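You operate a simulated robot arm through the tools that you are given. There is no shell and no other tool.

You are at the controls of a simulated robot arm. One attempt, no reset.

## Task
Press the limp print flat under the blotter with the green lip.
Fine: print in the middle of the press bed, then the blotter squarely on its picture, both lips toward the bench's open edge; bed in, then wind down to Snug; watch the blotter till the damp fills it.

Only the result counts: the job must be done as asked and must still hold three seconds after the hand-in. Knocking over, shifting, dropping, spilling or breaking anything else fails it.

## Robot
A 7-joint arm with a fingered hand, fixed in place. Base frame: the origin is at the foot of the arm, x ahead of it, y to its left, z up; the work surface is at about z = 0.8. Units: m, rad, N and s.
With the tool pointing down near the work surface it reaches from about 0.24 to 0.96 m from the base axis. Its first joint turns from -2.007 to 2.007 rad. Payload 5 kg.
The tool frame sits at the grasp point between the pads (the TCP): z along the fingers, y along the line on which they close. The tips reach 0.032 m beyond it. Largest opening 0.16 m; the body of the gripper starts 0.089 m behind the TCP. The gripper is a hand of 4 fingers: y runs from the thumb to the fingers, the wrist lies at [0, 0, -0.267] in the tool frame, and closing takes about 1.5 s.
Orientation is that of the tool frame in the base frame, as a unit quaternion [w, x, y, z]. With the fingers straight down and closing along the base's y, the tool's x points along the base's -x, its y along +y and its z along -z.

## Interface
- The arm moves only by the tool jog_arm. Its argument "steps" is a list that holds one entry, the list of rows, each a list of 6 numbers: the shift along the tool's x, y, z in units of 300 mm (1.0 is 300 mm), then the turn, a rotation vector about the tool's x, y, z in units of 90 degrees (1.0 is 90 degrees). In form: [[[tx, ty, tz, wx, wy, wz], ...]]. A call has 1 to 20 rows; each row is the pose to reach, as a shift and turn from the pose commanded when the call began, along the tool's axes at that moment. "fingers" is the closure in counts, from 0 (fully open) to 255 (shut), set as the call begins (left out, the last holds). A call with a number of a shift or a turn outside -1 to 1 is refused whole. A row lasts 0.2 s, in which the tool goes at most 0.05 m and 0.15 rad; a call with a longer step from one row to the next is refused whole, and so is a gripper value outside its range. Where a pose cannot be reached the arm comes as near as it can. A force on the tool above 70 N (or 10 N above the force at the start of the call, whichever is more), or a blocked arm, ends the call early, and 0.2 s more pass. Each finger travels about 0.045 m/s and halts on what it meets, pressing with about 28 N; the grip force reading is that of the motor and also rises with nothing between the fingers. The clock runs only during rows and for 0.2 s after the last one: add rows that repeat a pose to give the fingers time. The reply holds the time, the measured pose of the TCP, the force on the tool along the base axes, the opening and the grip force, in the units named above and with some noise, with the torque about the TCP (base axes, N m) and any sound that the robot's microphone picked up.
- Cameras (640 x 400 px; columns grow to the right, rows downward): "scene" is fixed at [0.0546, 0.5046, 1.359]; the picture's right is [0.75, -0.67, 0.00], its down [-0.57, -0.64, -0.51] and it looks along [0.34, 0.38, -0.86] (base axes); focal length 214 px, centre (320, 200). "wrist" rides on the gripper at [0.08, -0.004, -0.114] in the tool frame; the picture's right is [0.05, 1.00, 0.00], its down [-0.82, 0.04, -0.58] and it looks along [-0.58, 0.03, 0.82] (tool axes); focal length 265 px, centre (320, 200).
- snapshot(camera): a new picture of that camera. It takes no simulated time.
- raise_lower(by): slides the trunk up (or, below 0, down) by that many m; the arm rides with it, the base frame stays. It gives what a move gives, with no picture.
- curl_fingers(finger1, finger2, finger3, thumb_bend): sets how far each is bent, from 0 (flat) to 1 (curled in); at 0.3 the hand is open as for a grip, at 0.7 the pads meet at the TCP. One left out holds its place. A second passes; each finger stops where it meets its share of the squeeze, and holds until it gets a number again. A gripper value or a shape takes the hand back. It gives what a move gives, with no picture; readings hold the bend of each and the force on the fingers (four entries, about 0 where the hand has none), thumb and palm.
- hand_shape(shape): the hand has 4 fingers and takes this shape, open, in about a second: jaw (thumb against the fingers, like two jaws); tri (thumb and two fingers); tip (a fingertip pinch); poke (one finger out to press); point (the index stretched); flat (the hand flat); cup (the hand cupped); fist (a fist). The gripper value then closes the fingers along that shape, each until it touches; the sizes above hold for jaw. It gives what a move gives, with no picture.
- probe_pixels(camera, pixels): there is no depth. For up to 12 entries [column, row, z] of the newest picture of that camera ("zoom" is the newest enlarged one), the place [x, y] in the base frame at which the ray of that pixel passes the height z, good to about 0.002 m, but the place of the scene camera against the robot may be out by one fixed shift of up to 0.025 m in any direction. It takes no simulated time.
- close_up(camera, box): a new picture of the part [left, top, right, bottom] of that camera's present view, enlarged. It takes no simulated time.
- sign_off(): hands the job in; it is judged then, once.

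Unless the task says otherwise, let go and move clear before handing in.

The tools are called after "Call:" as a command line: name --argument value ..., lists and objects as JSON in quotes. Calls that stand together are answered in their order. jog_arm: Moves the arm, as the interface text tells. Its arguments: {"type":"object","properties":{"steps":{"type":"array","items":{"type":"array","items":{"type":"array","items":{"type":"number"}}}},"fingers":{"type":"number"}},"required":["steps"]} The other tools are called the same way: raise_lower (by) slides the trunk up or down; hand_shape (shape) gives the hand a shape; curl_fingers (finger1, finger2, finger3, thumb_bend) moves the fingers one by one; snapshot (camera) takes a picture; probe_pixels (camera, pixels) gives the place at which the rays of pixels pass given heights; close_up (camera, box) takes an enlarged picture of a part of a camera's view; sign_off () hands the job in.

At the start:

```text
clock: 0.0
tcp_pos: [0.4479, 0.5093, 1.3333]
orientation: [-0.001, 0.0, 1.0, -0.001]
wrist_force: [0.0, 0.0, -0.3]
moment: [0.01, 0.02, 0.01]
width: 0.1597
grip_force: 0.1
shape: jaw
bend: [0.3, 0.3, 0.3, 0.3]
finger forces: [0.0, 0.1, 0.0, 0.0, 0.1, 0.1]
trunk travel left (down, up): [-0.8, 0.19]
```

scene: 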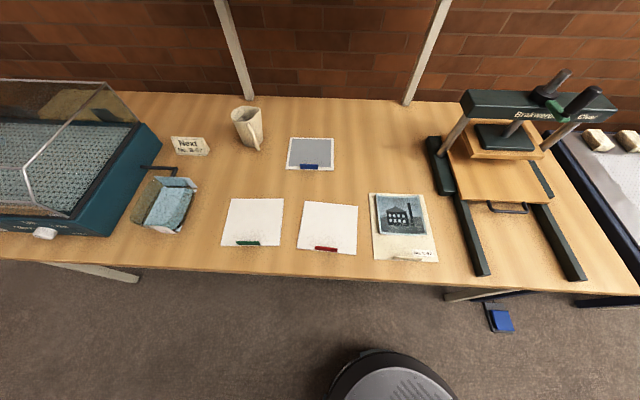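
wrist: 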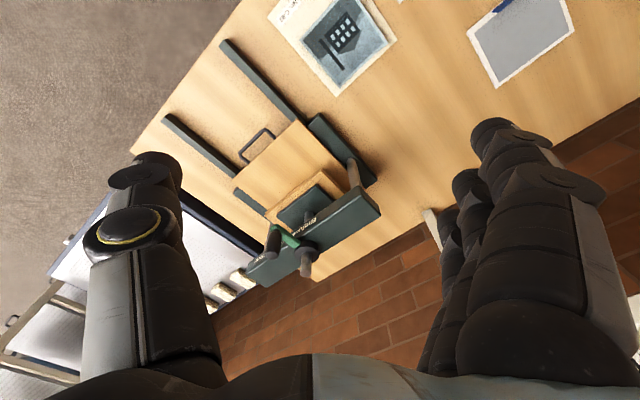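

The scene shows a press at the right (about 500,150), the print at (403,226), the green-lip blotter at (252,222) and the red-lip one at (328,226). I'll look closer at each part before moving.

Call:
close_up --camera "scene" --box '[420, 60, 640, 300]'

Call:
close_up --camera "scene" --box '[200, 120, 450, 280]'

Call:
close_up --camera "scene" --box '[0, 70, 220, 260]'

Call:
close_up --camera "wrist" --box '[130, 0, 450, 300]'

```text
1.67 times, centred on (530, 180) of scene
```

zoom: 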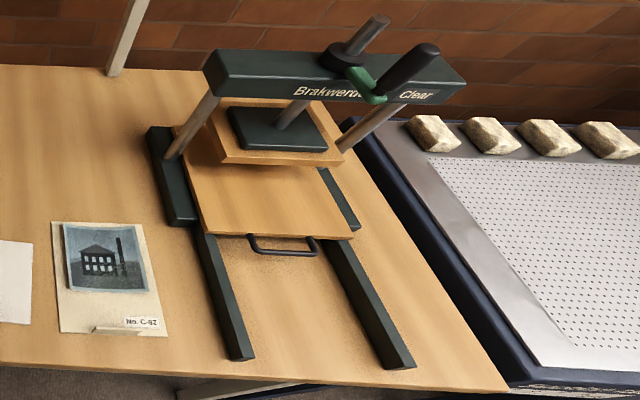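

```text
2.50 times, centred on (325, 200) of scene
```

zoom: 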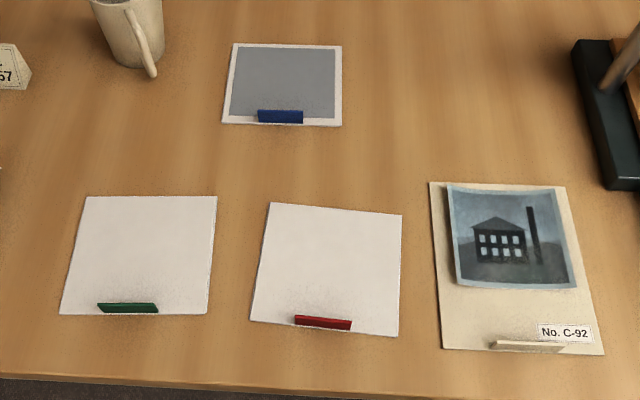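

```text
2.11 times, centred on (110, 165) of scene
```

zoom: 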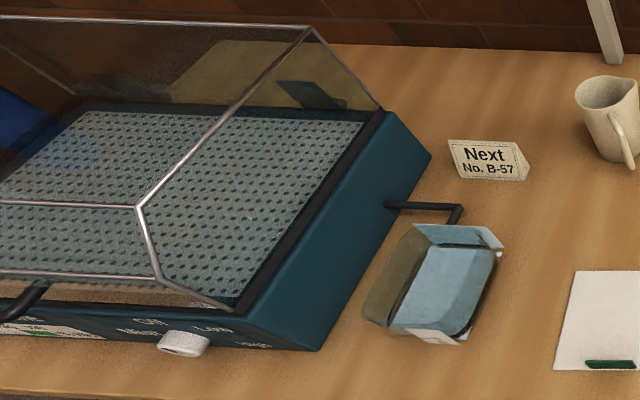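

```text
1.33 times, centred on (290, 150) of wrist
```

zoom: 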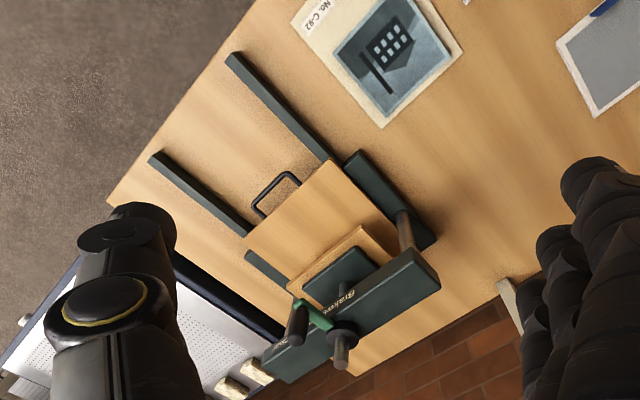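

The close-ups show print C-92 at zoom (510,265), a press with the bed apparently part-way in, and a domed chamber and a tray at the left. I'll probe the positions of the key items at table height.

Call:
snapshot --camera "scene"

Call:
probe_pixels --camera "scene" --pixels '[[233, 199, 0.8], [284, 199, 0.8], [281, 246, 0.8], [222, 245, 0.8], [370, 193, 0.8], [426, 194, 0.8], [439, 260, 0.8], [374, 259, 0.8], [307, 202, 0.8], [359, 205, 0.8], [354, 254, 0.8], [298, 248, 0.8]]'

Call:
probe_pixels --camera "scene" --pixels '[[480, 276, 0.82], [580, 281, 0.82], [452, 196, 0.85], [553, 200, 0.85], [488, 202, 0.85], [527, 210, 0.85], [0, 258, 0.8], [440, 285, 0.8], [636, 294, 0.8], [566, 72, 1.1], [606, 90, 1.1], [550, 104, 1.05]]'

Call:
close_up --camera "scene" --box '[430, 60, 630, 185]'

Call:
close_up --camera "scene" --box '[360, 180, 450, 270]'

Call:
close_up --camera "wrist" --box '[220, 100, 400, 300]'

```text
taken
```

scene: 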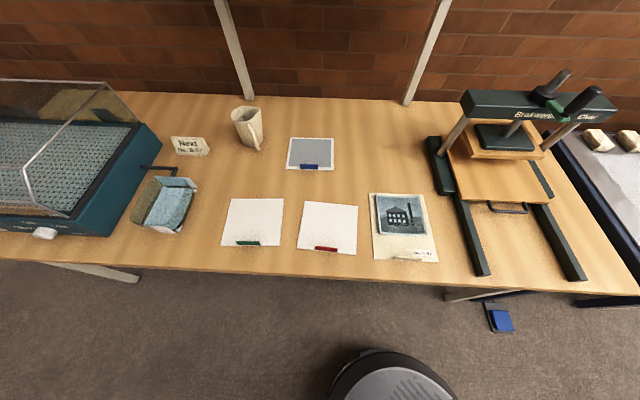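

```text
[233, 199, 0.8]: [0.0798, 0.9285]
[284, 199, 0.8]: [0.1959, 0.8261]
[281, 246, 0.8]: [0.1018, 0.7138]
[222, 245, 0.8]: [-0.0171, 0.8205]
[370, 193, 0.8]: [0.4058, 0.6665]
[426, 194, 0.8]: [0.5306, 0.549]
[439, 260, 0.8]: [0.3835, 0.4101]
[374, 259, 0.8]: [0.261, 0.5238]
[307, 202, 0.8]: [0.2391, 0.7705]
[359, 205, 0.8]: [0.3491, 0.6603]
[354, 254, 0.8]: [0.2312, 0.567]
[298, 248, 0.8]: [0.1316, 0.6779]
```

```text
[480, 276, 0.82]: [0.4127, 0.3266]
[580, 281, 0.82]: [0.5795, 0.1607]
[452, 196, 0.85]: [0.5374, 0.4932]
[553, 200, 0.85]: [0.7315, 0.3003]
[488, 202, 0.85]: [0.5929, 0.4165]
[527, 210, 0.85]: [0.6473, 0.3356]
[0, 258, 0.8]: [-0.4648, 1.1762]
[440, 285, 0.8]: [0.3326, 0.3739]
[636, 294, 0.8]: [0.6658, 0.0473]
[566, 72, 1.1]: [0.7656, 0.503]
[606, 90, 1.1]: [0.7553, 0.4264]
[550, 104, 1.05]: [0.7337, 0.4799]
```

```text
3.20 times, centred on (530, 122) of scene
```

zoom: 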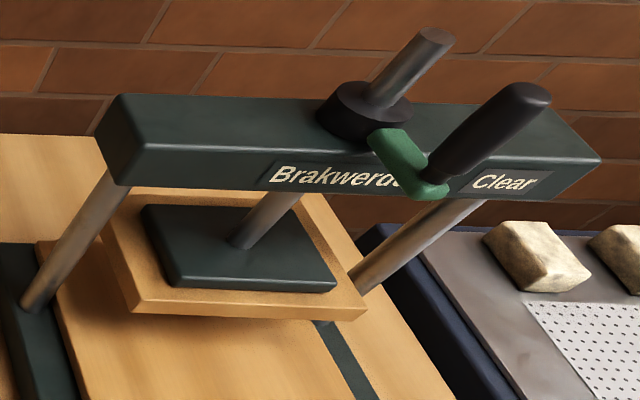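

```text
4.44 times, centred on (405, 225) of scene
```

zoom: 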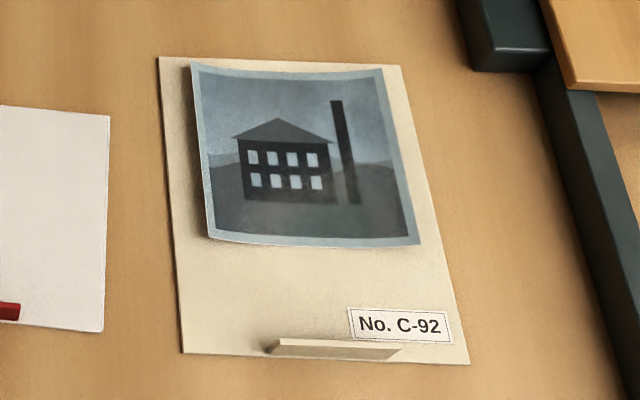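

```text
2.00 times, centred on (310, 200) of wrist
```

zoom: 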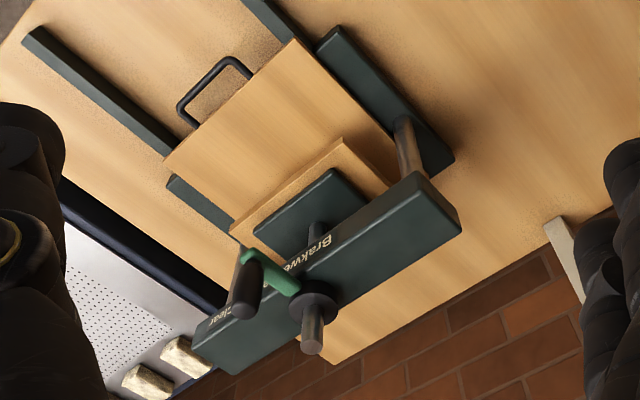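

C-92's picture bows upward on its backing with a pale lip at zoom (335,348). I need to check whether another print lies in the chamber or the tray.

Call:
close_up --camera "scene" --box '[125, 120, 225, 245]'

Call:
close_up --camera "scene" --box '[0, 70, 150, 165]'

Call:
close_up --camera "scene" --box '[0, 160, 150, 255]'

Call:
close_up --camera "scene" --box '[540, 120, 640, 320]'

Call:
close_up --camera "scene" --box '[270, 120, 350, 180]'

Call:
close_up --camera "scene" --box '[440, 160, 600, 290]'

```text
3.20 times, centred on (175, 182) of scene
```

zoom: 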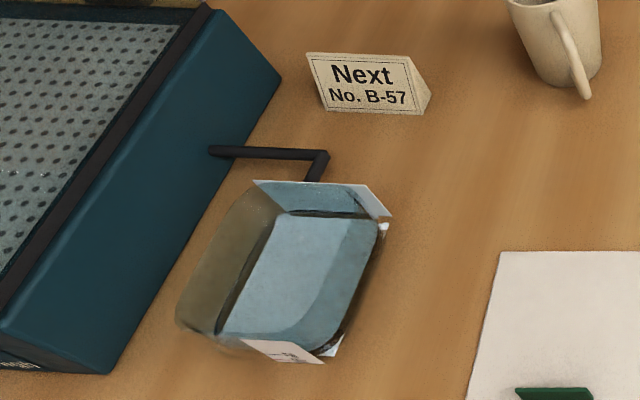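

```text
4.21 times, centred on (75, 118) of scene
```

zoom: 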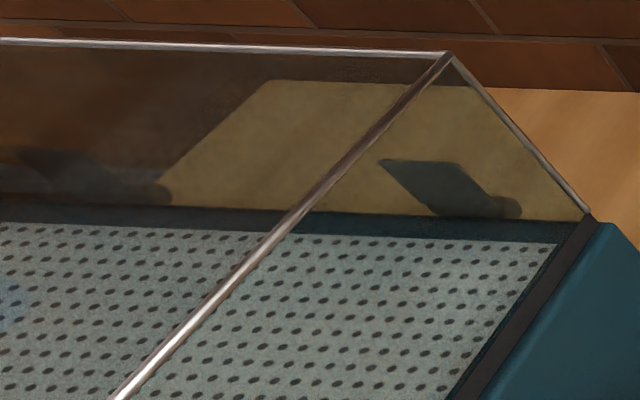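

```text
4.21 times, centred on (75, 208) of scene
```

zoom: 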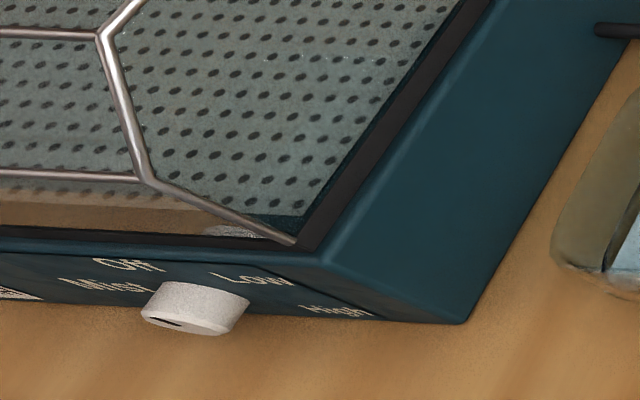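

```text
2.00 times, centred on (590, 220) of scene
```

zoom: 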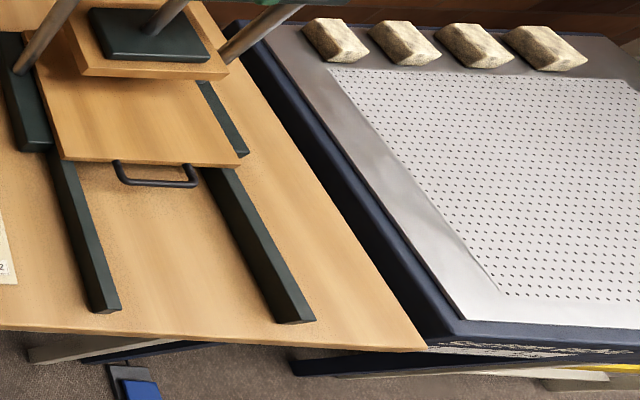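

```text
6.67 times, centred on (310, 150) of scene
```

zoom: 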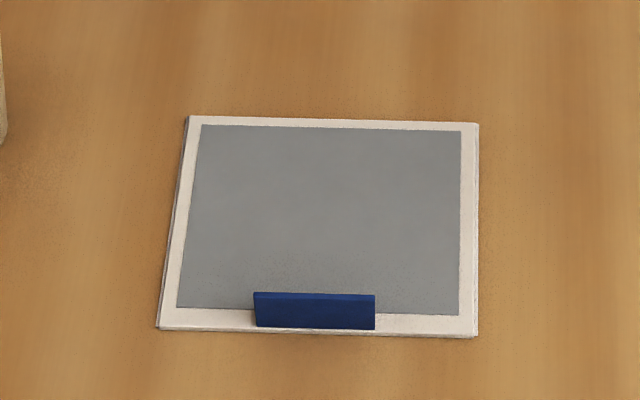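

```text
3.08 times, centred on (520, 225) of scene
```

zoom: 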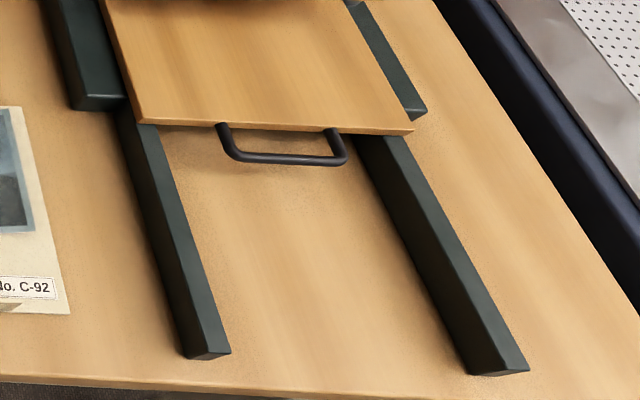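

The tray and chamber hold no other print I can make out, and the blue-lip blotter at zoom (325,220) is already grey with damp, so it shows what "full" looks like. I'll swing the wrist camera 45° to face the press and read its labels.

Call:
jog_arm --steps '[[[-0.089, -0.086, 0.024, 0, 0, -0.0833], [-0.178, -0.172, 0.048, 0, 0, -0.1667], [-0.267, -0.2585, 0.072, 0, 0, -0.25], [-0.356, -0.345, 0.095, 0, 0, -0.3333], [-0.444, -0.431, 0.119, 0, 0, -0.4167], [-0.533, -0.517, 0.143, 0, 0, -0.5], [-0.533, -0.517, 0.143, 0, 0, -0.5]]]'

Call:
snapshot --camera "wrist"

Call:
snapshot --camera "scene"

```text
clock: 1.6
tcp_pos: [0.6071, 0.3559, 1.2898]
orientation: [0.0, -0.384, 0.923, -0.001]
wrist_force: [0.4, 0.1, -0.5]
moment: [0.0, 0.0, 0.02]
width: 0.1599
grip_force: 0.0
shape: jaw
bend: [0.3, 0.3, 0.3, 0.3]
finger forces: [0.0, 0.1, 0.0, 0.0, 0.0, 0.0]
trunk travel left (down, up): [-0.8, 0.19]
```

```text
taken
```

wrist: 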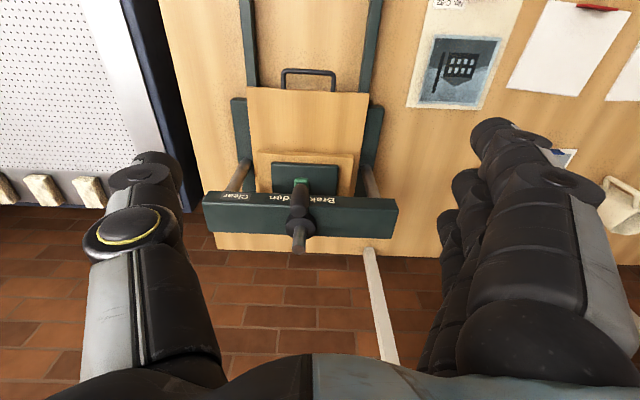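

```text
taken
```

scene: 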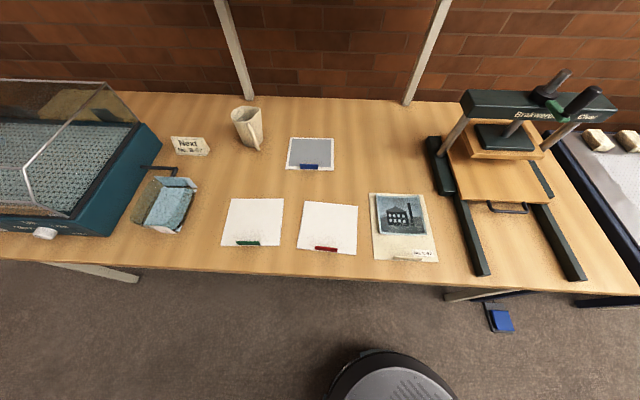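

The wrist view now faces the press, with the beam at (300,215) and the bed's handle at (308,77). I'll enlarge it to read the labels and the crank.

Call:
close_up --camera "wrist" --box '[200, 140, 400, 265]'

Call:
close_up --camera "wrist" --box '[220, 50, 400, 165]'

Call:
probe_pixels --camera "wrist" --pixels '[[434, 37, 0.8], [500, 41, 0.8], [481, 108, 0.8], [406, 105, 0.8], [577, 10, 0.8], [284, 70, 0.85], [335, 72, 0.85], [246, 87, 0.85], [369, 93, 0.85], [298, 250, 1.15], [302, 185, 1.1], [575, 97, 0.8]]'

Call:
probe_pixels --camera "scene" --pixels '[[378, 195, 0.8], [421, 196, 0.8], [428, 236, 0.8], [381, 235, 0.8], [426, 194, 0.8], [370, 193, 0.8], [354, 254, 0.8]]'

```text
3.20 times, centred on (300, 202) of wrist
```

zoom: 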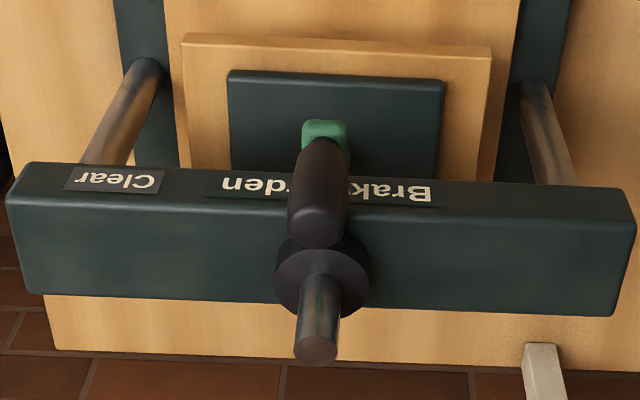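

```text
3.48 times, centred on (310, 108) of wrist
```

zoom: 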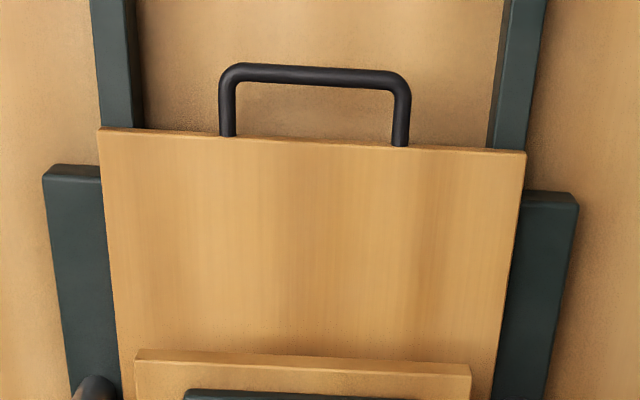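

```text
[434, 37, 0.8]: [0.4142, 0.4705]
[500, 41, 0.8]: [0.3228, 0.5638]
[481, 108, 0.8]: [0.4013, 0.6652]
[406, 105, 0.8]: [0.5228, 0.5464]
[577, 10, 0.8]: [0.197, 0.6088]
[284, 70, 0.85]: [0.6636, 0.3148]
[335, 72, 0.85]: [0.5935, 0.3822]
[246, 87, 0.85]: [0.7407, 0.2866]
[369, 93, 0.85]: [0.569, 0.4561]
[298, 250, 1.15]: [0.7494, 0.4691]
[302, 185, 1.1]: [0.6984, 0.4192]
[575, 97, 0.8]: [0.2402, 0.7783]
```

```text
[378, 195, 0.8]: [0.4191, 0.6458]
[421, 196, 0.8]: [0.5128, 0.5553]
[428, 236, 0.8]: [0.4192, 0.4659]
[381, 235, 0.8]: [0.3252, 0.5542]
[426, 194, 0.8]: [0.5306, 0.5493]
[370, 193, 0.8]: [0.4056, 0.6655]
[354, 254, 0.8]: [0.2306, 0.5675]
```

The only state label I can read is "Clear" on the beam's front. I'll triangulate the crank, the screw and the beam with both cameras at two heights each.

Call:
probe_pixels --camera "scene" --pixels '[[564.4, 70.4, 1.0], [564.4, 70.4, 1.2], [594, 89.7, 1.0], [594, 89.7, 1.2], [565, 117, 1.0], [565, 117, 1.2], [462, 90, 1.0], [462, 90, 1.2], [473, 117, 1.0], [473, 117, 1.2], [616, 110, 1.0], [616, 110, 1.2]]'

Call:
probe_pixels --camera "wrist" --pixels '[[298.4, 249.4, 1.0], [298.4, 249.4, 1.2], [299.4, 211, 1.0], [299.4, 211, 1.2], [301.3, 181.3, 1.0], [301.3, 181.3, 1.2], [396, 210, 1.0], [396, 210, 1.2], [203, 199, 1.0], [203, 199, 1.2], [209, 190, 1.0], [209, 190, 1.2]]'

```text
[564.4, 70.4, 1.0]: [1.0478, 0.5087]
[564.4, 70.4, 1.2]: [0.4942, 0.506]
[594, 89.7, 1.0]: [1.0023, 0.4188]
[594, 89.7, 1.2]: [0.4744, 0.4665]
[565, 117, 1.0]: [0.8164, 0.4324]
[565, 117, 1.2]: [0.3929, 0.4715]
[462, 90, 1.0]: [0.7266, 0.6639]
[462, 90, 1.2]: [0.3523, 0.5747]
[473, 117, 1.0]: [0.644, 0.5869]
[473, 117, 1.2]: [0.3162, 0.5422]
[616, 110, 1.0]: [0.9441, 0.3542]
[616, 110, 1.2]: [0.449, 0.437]
```

```text
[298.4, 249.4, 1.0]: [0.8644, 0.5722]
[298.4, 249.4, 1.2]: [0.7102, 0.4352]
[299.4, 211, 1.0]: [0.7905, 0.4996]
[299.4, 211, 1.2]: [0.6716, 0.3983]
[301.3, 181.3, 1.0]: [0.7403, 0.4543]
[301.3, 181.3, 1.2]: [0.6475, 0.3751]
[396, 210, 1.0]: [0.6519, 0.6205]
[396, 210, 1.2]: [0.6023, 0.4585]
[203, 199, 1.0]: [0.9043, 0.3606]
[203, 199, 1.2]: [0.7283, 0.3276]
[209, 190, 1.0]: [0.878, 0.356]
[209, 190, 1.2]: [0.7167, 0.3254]
```

Triangulating puts the screw top near (0.795, 0.510, 1.09) and the crank grip near (0.73, 0.445), z 1.04–1.10. Next I'll measure the bed's pull handle and edges with both cameras.

Call:
probe_pixels --camera "scene" --pixels '[[490.1, 210.4, 0.8], [490.1, 210.4, 0.88], [528.1, 212, 0.8], [528.1, 212, 0.88], [461, 200, 0.8], [461, 200, 0.88], [550, 203, 0.8], [550, 203, 0.88], [489, 202, 0.8], [489, 202, 0.88]]'

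Call:
probe_pixels --camera "wrist" --pixels '[[284.7, 70.1, 0.8], [284.7, 70.1, 0.88], [333, 73, 0.8], [333, 73, 0.88], [247.4, 87, 0.8], [247.4, 87, 0.88], [368.5, 93, 0.8], [368.5, 93, 0.88], [284, 89, 0.84], [333, 92, 0.84]]'

```text
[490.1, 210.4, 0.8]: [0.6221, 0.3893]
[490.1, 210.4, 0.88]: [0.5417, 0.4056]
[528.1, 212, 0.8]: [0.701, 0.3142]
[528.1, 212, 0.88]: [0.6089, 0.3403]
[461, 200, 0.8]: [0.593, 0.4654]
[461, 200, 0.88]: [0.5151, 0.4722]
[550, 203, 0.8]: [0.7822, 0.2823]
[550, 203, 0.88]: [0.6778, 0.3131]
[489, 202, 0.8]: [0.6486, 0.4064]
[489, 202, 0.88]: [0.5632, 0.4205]
```

```text
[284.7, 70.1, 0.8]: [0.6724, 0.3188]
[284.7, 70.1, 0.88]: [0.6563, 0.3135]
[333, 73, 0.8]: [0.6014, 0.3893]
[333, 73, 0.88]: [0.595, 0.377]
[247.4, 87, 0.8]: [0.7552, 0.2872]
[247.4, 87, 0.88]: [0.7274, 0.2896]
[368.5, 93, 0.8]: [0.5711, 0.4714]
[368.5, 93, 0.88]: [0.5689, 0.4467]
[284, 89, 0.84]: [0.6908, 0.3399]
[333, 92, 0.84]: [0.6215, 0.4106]
```

The bar of the bed handle comes out at about u=0.15–0.25 along the bench, v≈0.697 in from the edge direction and z≈0.82, with a gap of about 3 cm to the bed front. I'll turn the hand so that it closes across the bar, thumb toward the bed, and come down part-way with the fingers partly closed.

Call:
jog_arm --steps '[[[0.009, -0.006, 0.067, 0, 0, -0.083], [0.017, -0.012, 0.133, 0, 0, -0.167], [0.026, -0.019, 0.2, 0, 0, -0.25], [0.034, -0.025, 0.267, 0, 0, -0.333], [0.043, -0.031, 0.333, 0, 0, -0.417], [0.052, -0.037, 0.4, 0, 0, -0.5], [0.06, -0.044, 0.467, 0, 0, -0.583], [0.069, -0.05, 0.533, 0, 0, -0.667], [0.077, -0.056, 0.6, 0, 0, -0.75], [0.086, -0.062, 0.667, 0, 0, -0.833], [0.094, -0.068, 0.733, 0, 0, -0.917], [0.103, -0.075, 0.8, 0, 0, -1.0], [0.103, -0.075, 0.8, 0, 0, -1.0]]]' --fingers 130

Call:
snapshot --camera "wrist"

Call:
snapshot --camera "scene"

```text
clock: 4.4
tcp_pos: [0.6009, 0.3156, 1.0504]
orientation: [0.0, 0.924, -0.383, 0.0]
wrist_force: [-0.7, -0.2, 0.2]
moment: [0.01, -0.02, 0.01]
width: 0.0794
grip_force: 0.0
shape: jaw
bend: [0.72, 0.72, 0.72, 0.7]
finger forces: [0.0, 0.0, 0.1, 0.1, 0.0, 0.1]
trunk travel left (down, up): [-0.8, 0.19]
```

```text
taken
```

wrist: 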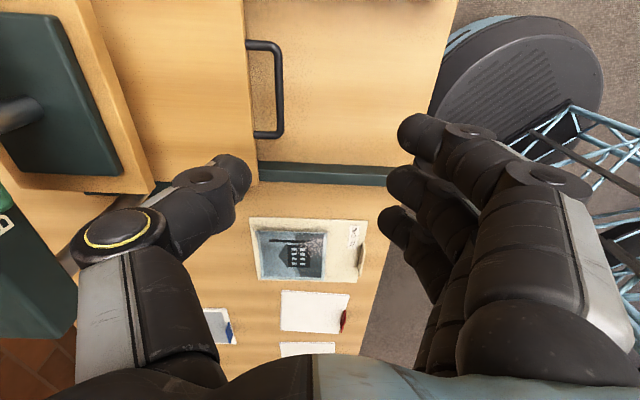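

```text
taken
```

scene: 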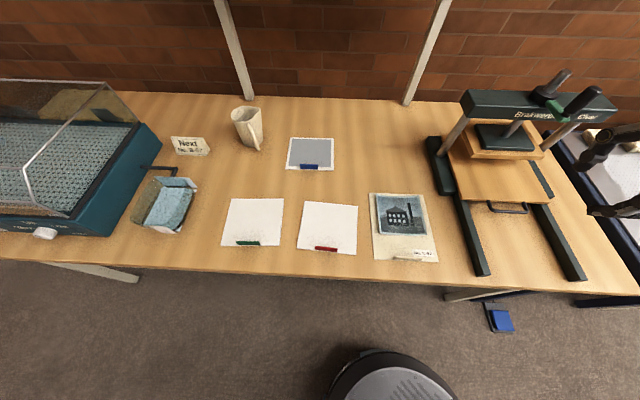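

The hand is now turned with the thumb (tip at about (240,175)) on the bed side and the bar of the handle visible at (275,90). I'll check the thumb's thickness and re-measure the bar from here before descending.

Call:
close_up --camera "wrist" --box '[60, 20, 320, 220]'

Call:
probe_pixels --camera "wrist" --pixels '[[280, 45, 0.82], [280, 135, 0.82], [249, 41, 0.82], [254, 135, 0.82], [244, 2, 0.83], [256, 183, 0.83], [276, 90, 0.82], [244, 90, 0.82], [250, 90, 0.83]]'

```text
2.00 times, centred on (190, 120) of wrist
```

zoom: 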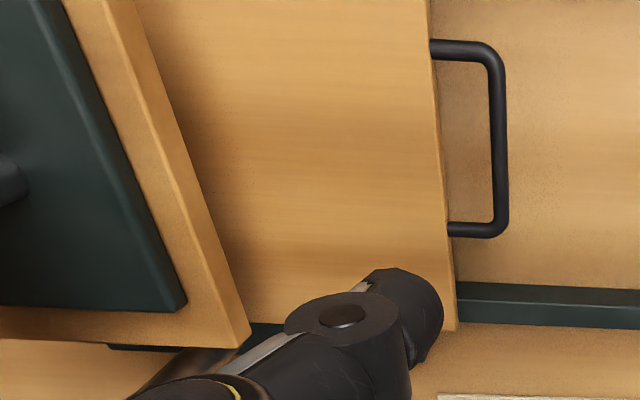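

```text
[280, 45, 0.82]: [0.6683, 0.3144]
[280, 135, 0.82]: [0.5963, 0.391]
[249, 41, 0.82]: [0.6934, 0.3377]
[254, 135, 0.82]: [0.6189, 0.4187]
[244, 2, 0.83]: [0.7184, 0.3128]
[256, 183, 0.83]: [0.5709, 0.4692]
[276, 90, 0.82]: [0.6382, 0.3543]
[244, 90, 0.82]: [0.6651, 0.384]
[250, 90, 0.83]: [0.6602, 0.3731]
```

The gap between the bar (v≈0.697) and the bed front (v≈0.7315) is just wide enough for the thumb. I'll descend to just above the handle and check the alignment.

Call:
jog_arm --steps '[[[-0.007, -0.06, 0.1, 0, 0, 0], [-0.007, -0.06, 0.2, 0, 0, 0], [-0.007, -0.06, 0.3, 0, 0, 0], [-0.007, -0.06, 0.4, 0, 0, 0], [-0.007, -0.06, 0.5, 0, 0, 0], [-0.007, -0.06, 0.587, 0, 0, 0], [-0.007, -0.06, 0.587, 0, 0, 0]]]'

Call:
snapshot --camera "wrist"

Call:
close_up --camera "scene" --box '[440, 120, 640, 290]'

```text
clock: 6.0
tcp_pos: [0.6134, 0.3304, 0.8748]
orientation: [0.001, 0.924, -0.382, 0.001]
wrist_force: [0.0, -0.7, 0.5]
moment: [0.01, 0.0, 0.01]
width: 0.0791
grip_force: 0.1
shape: jaw
bend: [0.72, 0.72, 0.72, 0.7]
finger forces: [0.1, 0.1, 0.0, 0.0, 0.1, 0.0]
trunk travel left (down, up): [-0.8, 0.19]
```

```text
taken
```

wrist: 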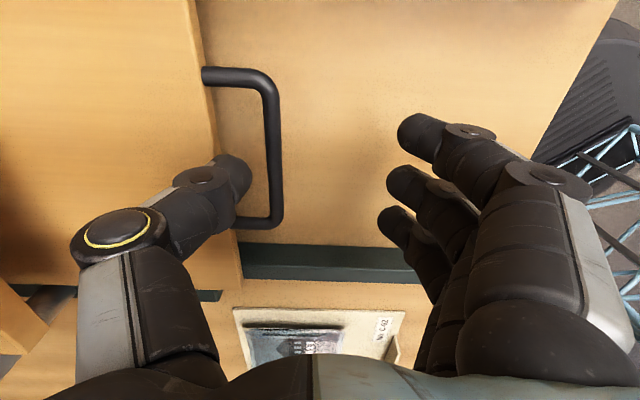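

```text
2.35 times, centred on (540, 205) of scene
```

zoom: 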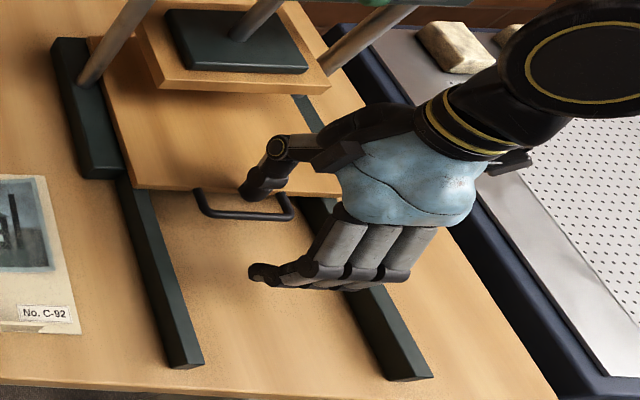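

The thumb tip at (240,178) lines up with the gap behind the bar (gap point about (264,151) at bar height), with a few millimetres each side. I'll lower 3 cm.

Call:
jog_arm --steps '[[[0, 0, 0.025, 0, 0, 0], [0, 0, 0.05, 0, 0, 0], [0, 0, 0.075, 0, 0, 0], [0, 0, 0.1, 0, 0, 0], [0, 0, 0.1, 0, 0, 0]]]'

Call:
snapshot --camera "wrist"

Call:
close_up --camera "scene" --box '[480, 160, 580, 240]'

```text
clock: 7.2
tcp_pos: [0.6118, 0.329, 0.8445]
orientation: [0.0, 0.924, -0.383, 0.001]
wrist_force: [-7.5, -6.2, 11.4]
moment: [0.49, -0.49, -0.02]
width: 0.0725
grip_force: 0.0
shape: jaw
bend: [0.72, 0.72, 0.72, 0.7]
finger forces: [0.1, 0.0, 0.1, 0.0, 14.5, 0.0]
trunk travel left (down, up): [-0.8, 0.19]
```

```text
taken
```

wrist: 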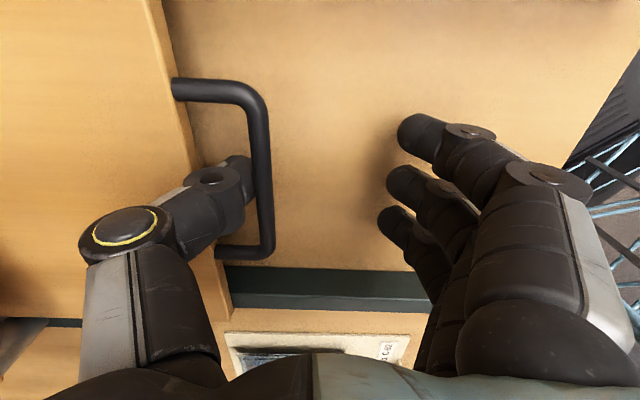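

```text
5.00 times, centred on (530, 200) of scene
```

zoom: 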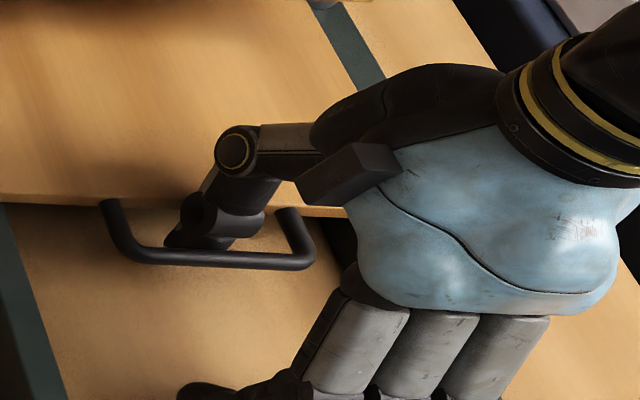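

The reading shows 11 N up and about 10 N toward −v on the thumb (14.5 N), so its outer side rests on the bed's front edge; the picture shows the thumb behind the bar at (240,175). I'll ease toward the bench edge, which relieves that and takes up the bar.

Call:
jog_arm --steps '[[[0, 0.01, 0, 0, 0, 0], [0, 0.02, 0, 0, 0, 0], [0, 0.03, 0, 0, 0, 0], [0, 0.03, 0, 0, 0, 0]]]'

Call:
snapshot --camera "wrist"

```text
clock: 8.2
tcp_pos: [0.6063, 0.3237, 0.8434]
orientation: [0.0, 0.924, -0.383, 0.0]
wrist_force: [0.9, -0.1, 0.0]
moment: [0.01, 0.0, 0.0]
width: 0.079
grip_force: 0.0
shape: jaw
bend: [0.72, 0.72, 0.72, 0.7]
finger forces: [0.0, 0.0, 0.1, 0.0, 0.5, 0.0]
trunk travel left (down, up): [-0.8, 0.19]
```

```text
taken
```

wrist: 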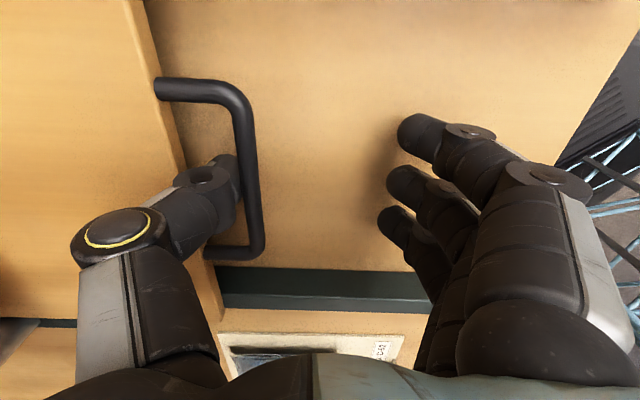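

Force has dropped to zero and the thumb sits free in the gap behind the bar. Now I'll pull the bed straight out along −v by about 10 cm and look.

Call:
jog_arm --steps '[[[0, 0.03, 0, 0, 0, 0], [0, 0.07, 0, 0, 0, 0], [0, 0.11, 0, 0, 0, 0], [0, 0.15, 0, 0, 0, 0], [0, 0.19, 0, 0, 0, 0], [0, 0.23, 0, 0, 0, 0], [0, 0.27, 0, 0, 0, 0], [0, 0.31, 0, 0, 0, 0], [0, 0.35, 0, 0, 0, 0], [0, 0.35, 0, 0, 0, 0]]]'

Call:
snapshot --camera "wrist"

Call:
snapshot --camera "scene"

```text
clock: 10.4
tcp_pos: [0.5319, 0.2493, 0.8437]
orientation: [0.0, 0.924, -0.383, -0.001]
wrist_force: [0.5, 0.4, -0.9]
moment: [-0.01, 0.03, -0.01]
width: 0.0792
grip_force: 0.0
shape: jaw
bend: [0.72, 0.72, 0.72, 0.7]
finger forces: [0.0, 0.0, 0.0, 0.0, 0.4, 0.1]
trunk travel left (down, up): [-0.8, 0.19]
```

```text
taken
```

wrist: 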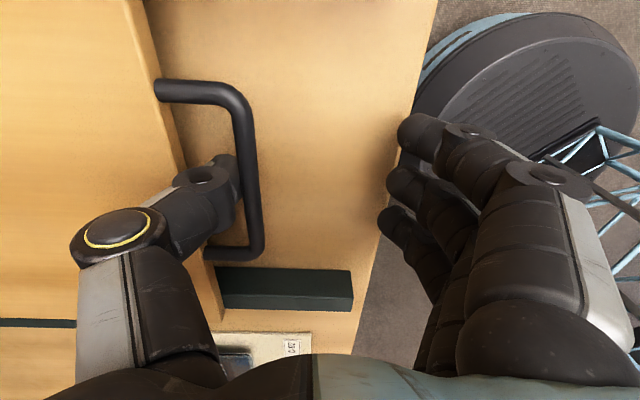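

```text
taken
```

scene: 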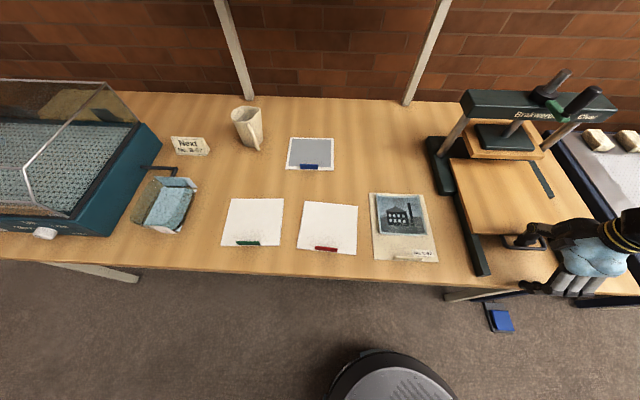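

The bed followed smoothly with no force; its front is now near v≈0.63. I'll keep pulling gently, watching for a stop.

Call:
jog_arm --steps '[[[0, 0.04, 0, 0, 0, 0], [0, 0.08, 0, 0, 0, 0], [0, 0.12, 0, 0, 0, 0], [0, 0.16, 0, 0, 0, 0], [0, 0.2, 0, 0, 0, 0], [0, 0.24, 0, 0, 0, 0], [0, 0.24, 0, 0, 0, 0]]]'

Call:
snapshot --camera "wrist"

Call:
close_up --camera "scene" --box '[420, 60, 640, 300]'

```text
clock: 12.0
tcp_pos: [0.4813, 0.1985, 0.8428]
orientation: [0.0, 0.924, -0.382, 0.001]
wrist_force: [0.3, 0.0, 0.0]
moment: [-0.01, 0.02, 0.01]
width: 0.0795
grip_force: 0.1
shape: jaw
bend: [0.72, 0.72, 0.72, 0.7]
finger forces: [0.1, 0.0, 0.0, 0.1, 0.2, 0.0]
trunk travel left (down, up): [-0.8, 0.19]
```

```text
taken
```

wrist: 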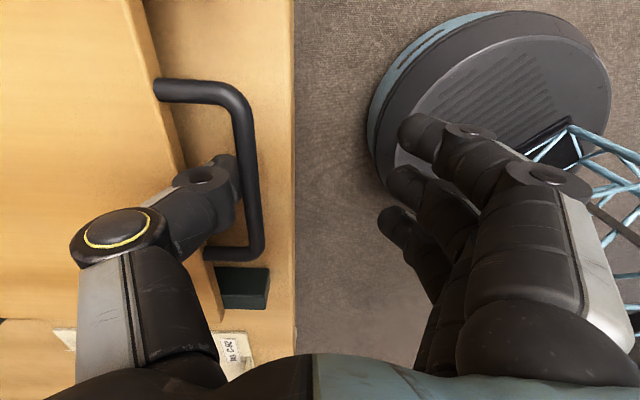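

```text
1.67 times, centred on (530, 180) of scene
```

zoom: 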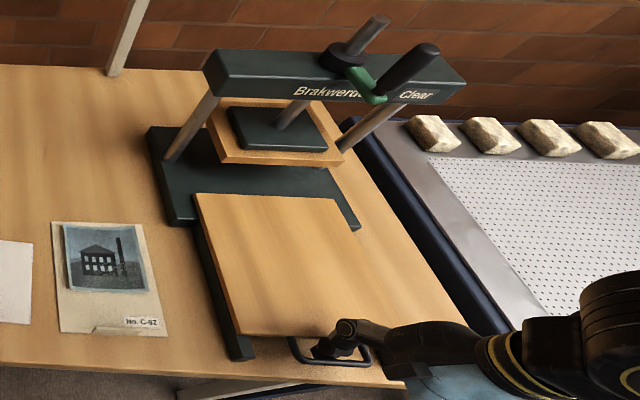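

The bed is out far enough that its back edge at zoom (265,196) clears the platen. I'll measure it, then lift the thumb straight out.

Call:
probe_pixels --camera "scene" --pixels '[[455, 177, 0.825], [540, 178, 0.825], [479, 261, 0.825], [455, 177, 0.8], [540, 178, 0.8], [472, 150, 0.9], [535, 158, 0.9]]'

Call:
jog_arm --steps '[[[0, 0, -0.1, 0, 0, 0], [0, 0, -0.2, 0, 0, 0], [0, 0, -0.3, 0, 0, 0], [0, 0, -0.4, 0, 0, 0], [0, 0, -0.5, 0, 0, 0], [0, 0, -0.6, 0, 0, 0], [0, 0, -0.7, 0, 0, 0], [0, 0, -0.7, 0, 0, 0]]]'

Call:
snapshot --camera "wrist"

Call:
snapshot --camera "scene"

```text
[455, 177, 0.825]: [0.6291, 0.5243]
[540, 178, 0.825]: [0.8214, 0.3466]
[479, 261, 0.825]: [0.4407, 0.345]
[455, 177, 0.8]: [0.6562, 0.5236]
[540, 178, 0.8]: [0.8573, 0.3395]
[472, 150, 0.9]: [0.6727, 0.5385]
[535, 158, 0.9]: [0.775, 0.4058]
```

```text
clock: 13.8
tcp_pos: [0.4826, 0.1996, 1.0539]
orientation: [0.0, 0.924, -0.383, 0.0]
wrist_force: [-0.4, -0.3, -0.6]
moment: [-0.01, -0.01, -0.02]
width: 0.0794
grip_force: 0.2
shape: jaw
bend: [0.72, 0.72, 0.72, 0.7]
finger forces: [0.0, 0.1, 0.1, 0.0, 0.0, 0.1]
trunk travel left (down, up): [-0.8, 0.19]
```

```text
taken
```

wrist: 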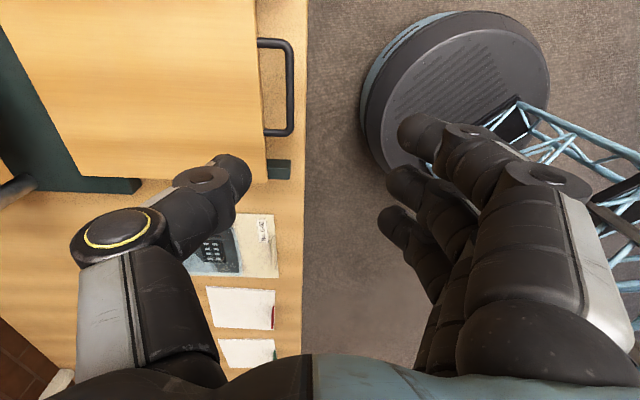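

```text
taken
```

scene: 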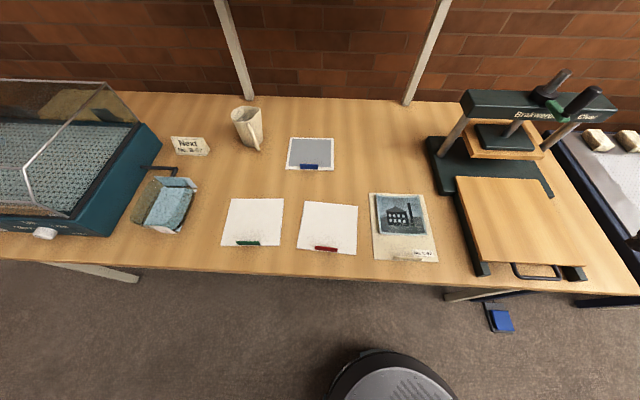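

The bed is out (corners around (455,177) to (585,265)) and the hand is clear. Next I'll move over beside the print's lip to inspect it.

Call:
jog_arm --steps '[[[-0.095, -0.054, 0.028, 0, 0, 0], [-0.189, -0.109, 0.057, 0, 0, 0], [-0.283, -0.163, 0.085, 0, 0, 0], [-0.378, -0.217, 0.113, 0, 0, 0], [-0.472, -0.272, 0.142, 0, 0, 0], [-0.567, -0.326, 0.17, 0, 0, 0], [-0.567, -0.326, 0.17, 0, 0, 0]]]'

Call:
snapshot --camera "wrist"

Call:
close_up --camera "wrist" --box '[200, 100, 420, 260]'

```text
clock: 15.4
tcp_pos: [0.4311, 0.3873, 1.0029]
orientation: [0.0, 0.924, -0.383, 0.0]
wrist_force: [0.9, -0.6, -0.2]
moment: [0.01, 0.05, -0.01]
width: 0.0791
grip_force: 0.1
shape: jaw
bend: [0.72, 0.72, 0.72, 0.7]
finger forces: [0.0, 0.0, 0.0, 0.1, 0.0, 0.0]
trunk travel left (down, up): [-0.8, 0.19]
```

```text
taken
```

wrist: 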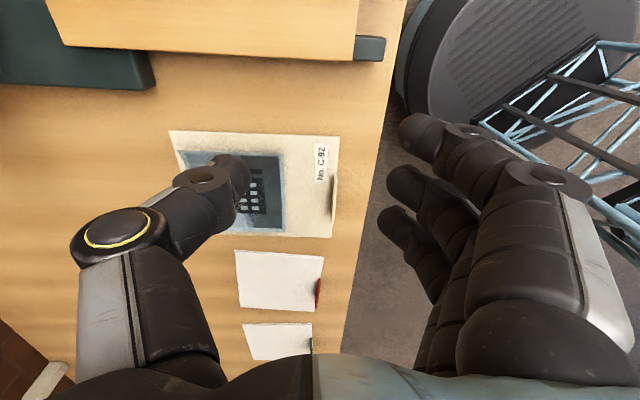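

```text
2.50 times, centred on (310, 180) of wrist
```

zoom: 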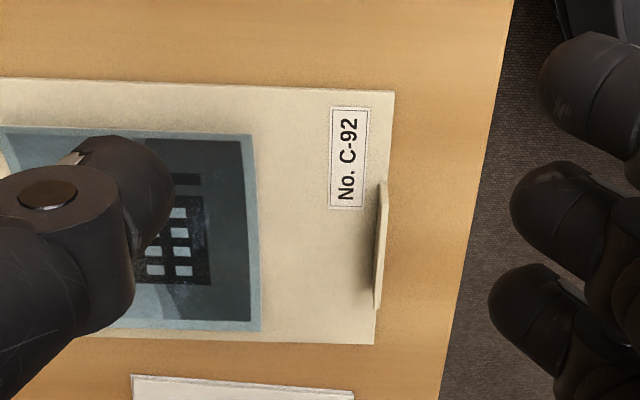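

The print's upright lip shows at wrist (334,174)–(333,223), right at its front edge. I'll measure the lip and the print's corners.

Call:
probe_pixels --camera "wrist" --pixels '[[334.8, 174, 0.815], [333.2, 223.2, 0.815], [334.8, 174, 0.803], [333.2, 223.2, 0.803], [339.5, 137, 0.802], [332.5, 237.5, 0.802], [169, 130.5, 0.802], [178, 223, 0.802], [318, 282, 0.81], [317, 306, 0.81], [311, 340, 0.81], [311, 352, 0.81]]'

Call:
close_up --camera "scene" --box '[370, 235, 450, 275]'

Call:
close_up --camera "wrist" --box '[290, 150, 370, 250]'

```text
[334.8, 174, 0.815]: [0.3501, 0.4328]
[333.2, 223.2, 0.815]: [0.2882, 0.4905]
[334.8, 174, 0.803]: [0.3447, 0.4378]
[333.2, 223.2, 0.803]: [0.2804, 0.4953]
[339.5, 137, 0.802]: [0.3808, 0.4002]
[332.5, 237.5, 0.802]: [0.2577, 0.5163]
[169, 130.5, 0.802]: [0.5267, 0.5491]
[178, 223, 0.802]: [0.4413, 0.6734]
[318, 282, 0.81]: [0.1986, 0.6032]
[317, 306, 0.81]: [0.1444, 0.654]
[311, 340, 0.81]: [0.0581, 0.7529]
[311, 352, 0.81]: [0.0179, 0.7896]
```

```text
8.00 times, centred on (410, 255) of scene
```

zoom: 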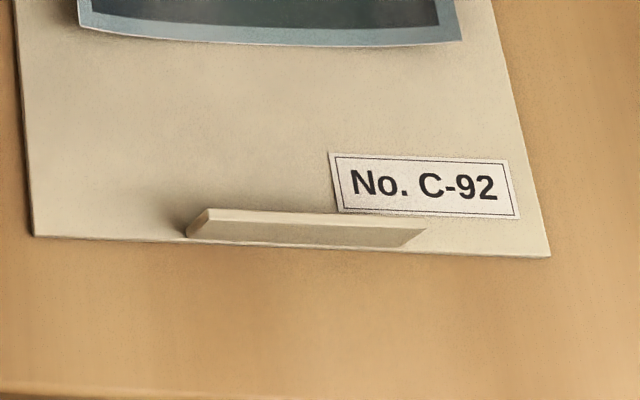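

```text
4.00 times, centred on (330, 200) of wrist
```

zoom: 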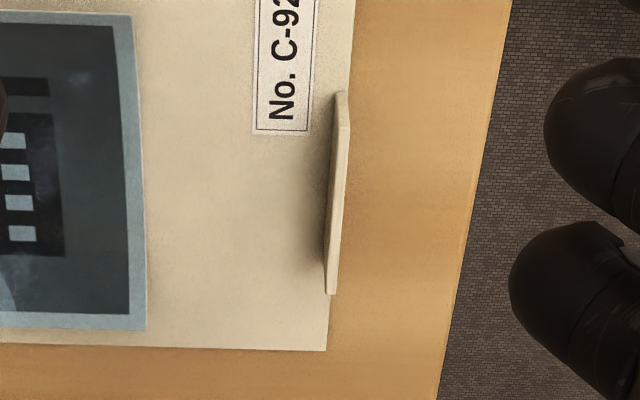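

The lip is a thin upright strip along the middle of the front edge. I'll triangulate its height using the scene camera.

Call:
probe_pixels --camera "scene" --pixels '[[396.25, 256, 0.8], [396.25, 256, 0.82], [423.1, 258.5, 0.8], [423.1, 258.5, 0.82], [393.4, 259.4, 0.8], [438.7, 262, 0.8], [374.3, 259.6, 0.8]]'

Call:
close_up --camera "scene" --box '[230, 230, 270, 255]'

Call:
close_up --camera "wrist" --box '[220, 240, 340, 360]'

```text
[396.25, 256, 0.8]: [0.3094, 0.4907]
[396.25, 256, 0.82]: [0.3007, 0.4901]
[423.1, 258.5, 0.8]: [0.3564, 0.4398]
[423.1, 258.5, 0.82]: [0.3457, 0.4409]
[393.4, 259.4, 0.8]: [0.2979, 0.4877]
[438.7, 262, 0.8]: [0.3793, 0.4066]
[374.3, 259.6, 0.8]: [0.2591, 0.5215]
```

```text
16.00 times, centred on (250, 242) of scene
```

zoom: 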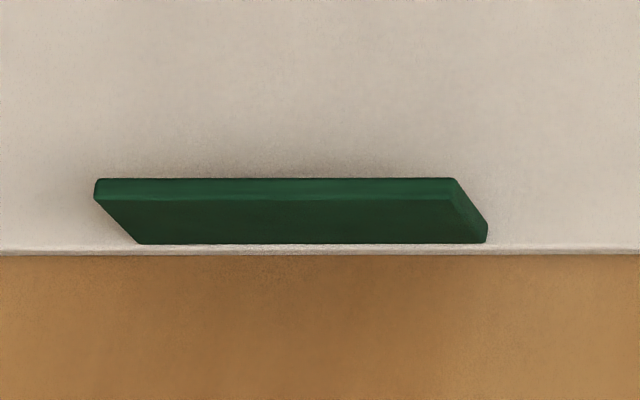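

```text
3.33 times, centred on (280, 300) of wrist
```

zoom: 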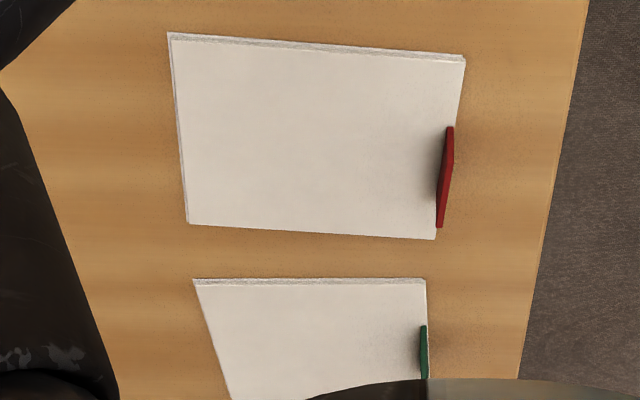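

The lip's top is at z≈0.823 and v≈0.552, centred near u=−0.10; it stands about 2 cm high. I'll narrow the hand to about 4.5 cm and come to just above the lip.

Call:
jog_arm --steps '[[[-0.072, 0.015, 0.06, 0, 0, 0], [-0.144, 0.03, 0.12, 0, 0, 0], [-0.217, 0.045, 0.18, 0, 0, 0], [-0.289, 0.059, 0.24, 0, 0, 0], [-0.361, 0.074, 0.3, 0, 0, 0], [-0.433, 0.089, 0.36, 0, 0, 0], [-0.433, 0.089, 0.36, 0, 0, 0]]]' --fingers 185

Call:
snapshot --camera "wrist"

Call:
close_up --camera "scene" --box '[340, 160, 500, 280]'

```text
clock: 17.0
tcp_pos: [0.3188, 0.4617, 0.8953]
orientation: [0.0, 0.924, -0.383, 0.0]
wrist_force: [0.2, 0.4, -0.1]
moment: [-0.01, 0.02, 0.0]
width: 0.0443
grip_force: 0.1
shape: jaw
bend: [0.73, 0.73, 0.73, 0.7]
finger forces: [0.0, 0.0, 0.0, 0.0, 0.0, 0.0]
trunk travel left (down, up): [-0.8, 0.19]
```

```text
taken
```

wrist: 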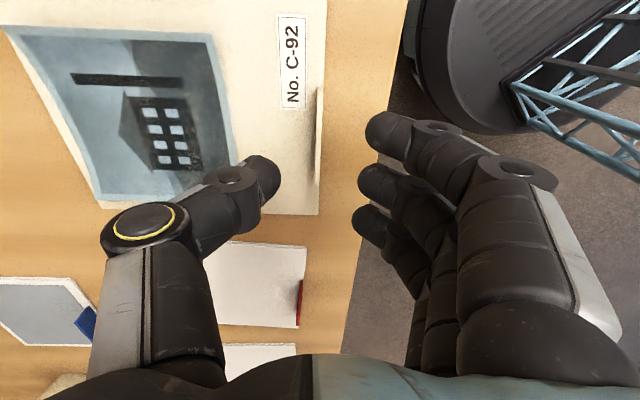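

```text
3.33 times, centred on (420, 220) of scene
```

zoom: 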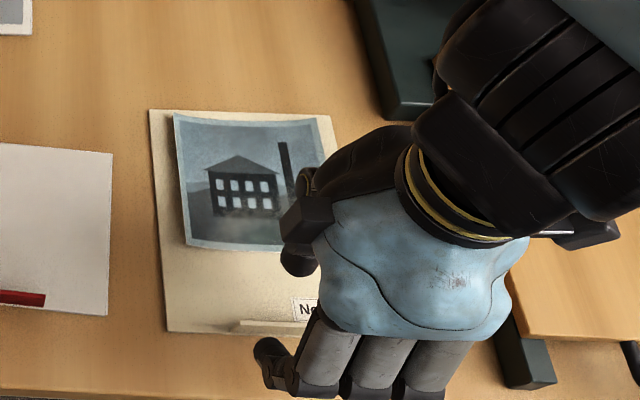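

The lip appears at columns 315–322, rows 88–180, between thumb and fingers. I'll measure its exact centre and direction before closing.

Call:
close_up --camera "wrist" --box '[240, 60, 400, 240]'

Call:
probe_pixels --camera "wrist" --pixels '[[322, 88, 0.823], [315, 180, 0.823], [328, 2, 0.802], [318, 213, 0.802], [214, 35, 0.81], [236, 160, 0.81], [8, 28, 0.82], [104, 200, 0.82]]'

```text
2.22 times, centred on (320, 150) of wrist
```

zoom: 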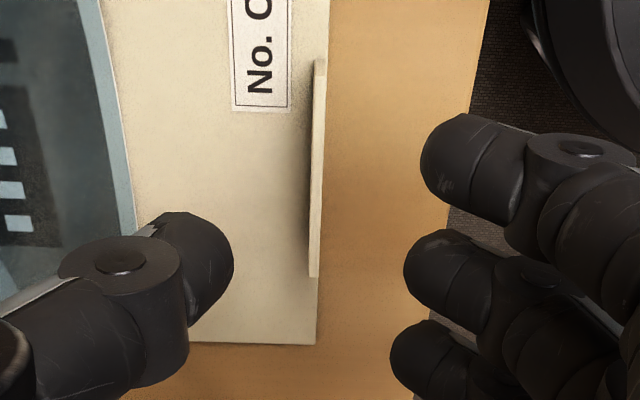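

```text
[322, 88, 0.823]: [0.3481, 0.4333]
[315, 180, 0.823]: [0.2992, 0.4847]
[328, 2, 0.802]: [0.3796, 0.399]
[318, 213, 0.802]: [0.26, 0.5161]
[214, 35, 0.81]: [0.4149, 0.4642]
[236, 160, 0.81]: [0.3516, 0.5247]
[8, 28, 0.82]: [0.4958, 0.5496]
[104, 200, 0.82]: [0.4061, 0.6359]
```

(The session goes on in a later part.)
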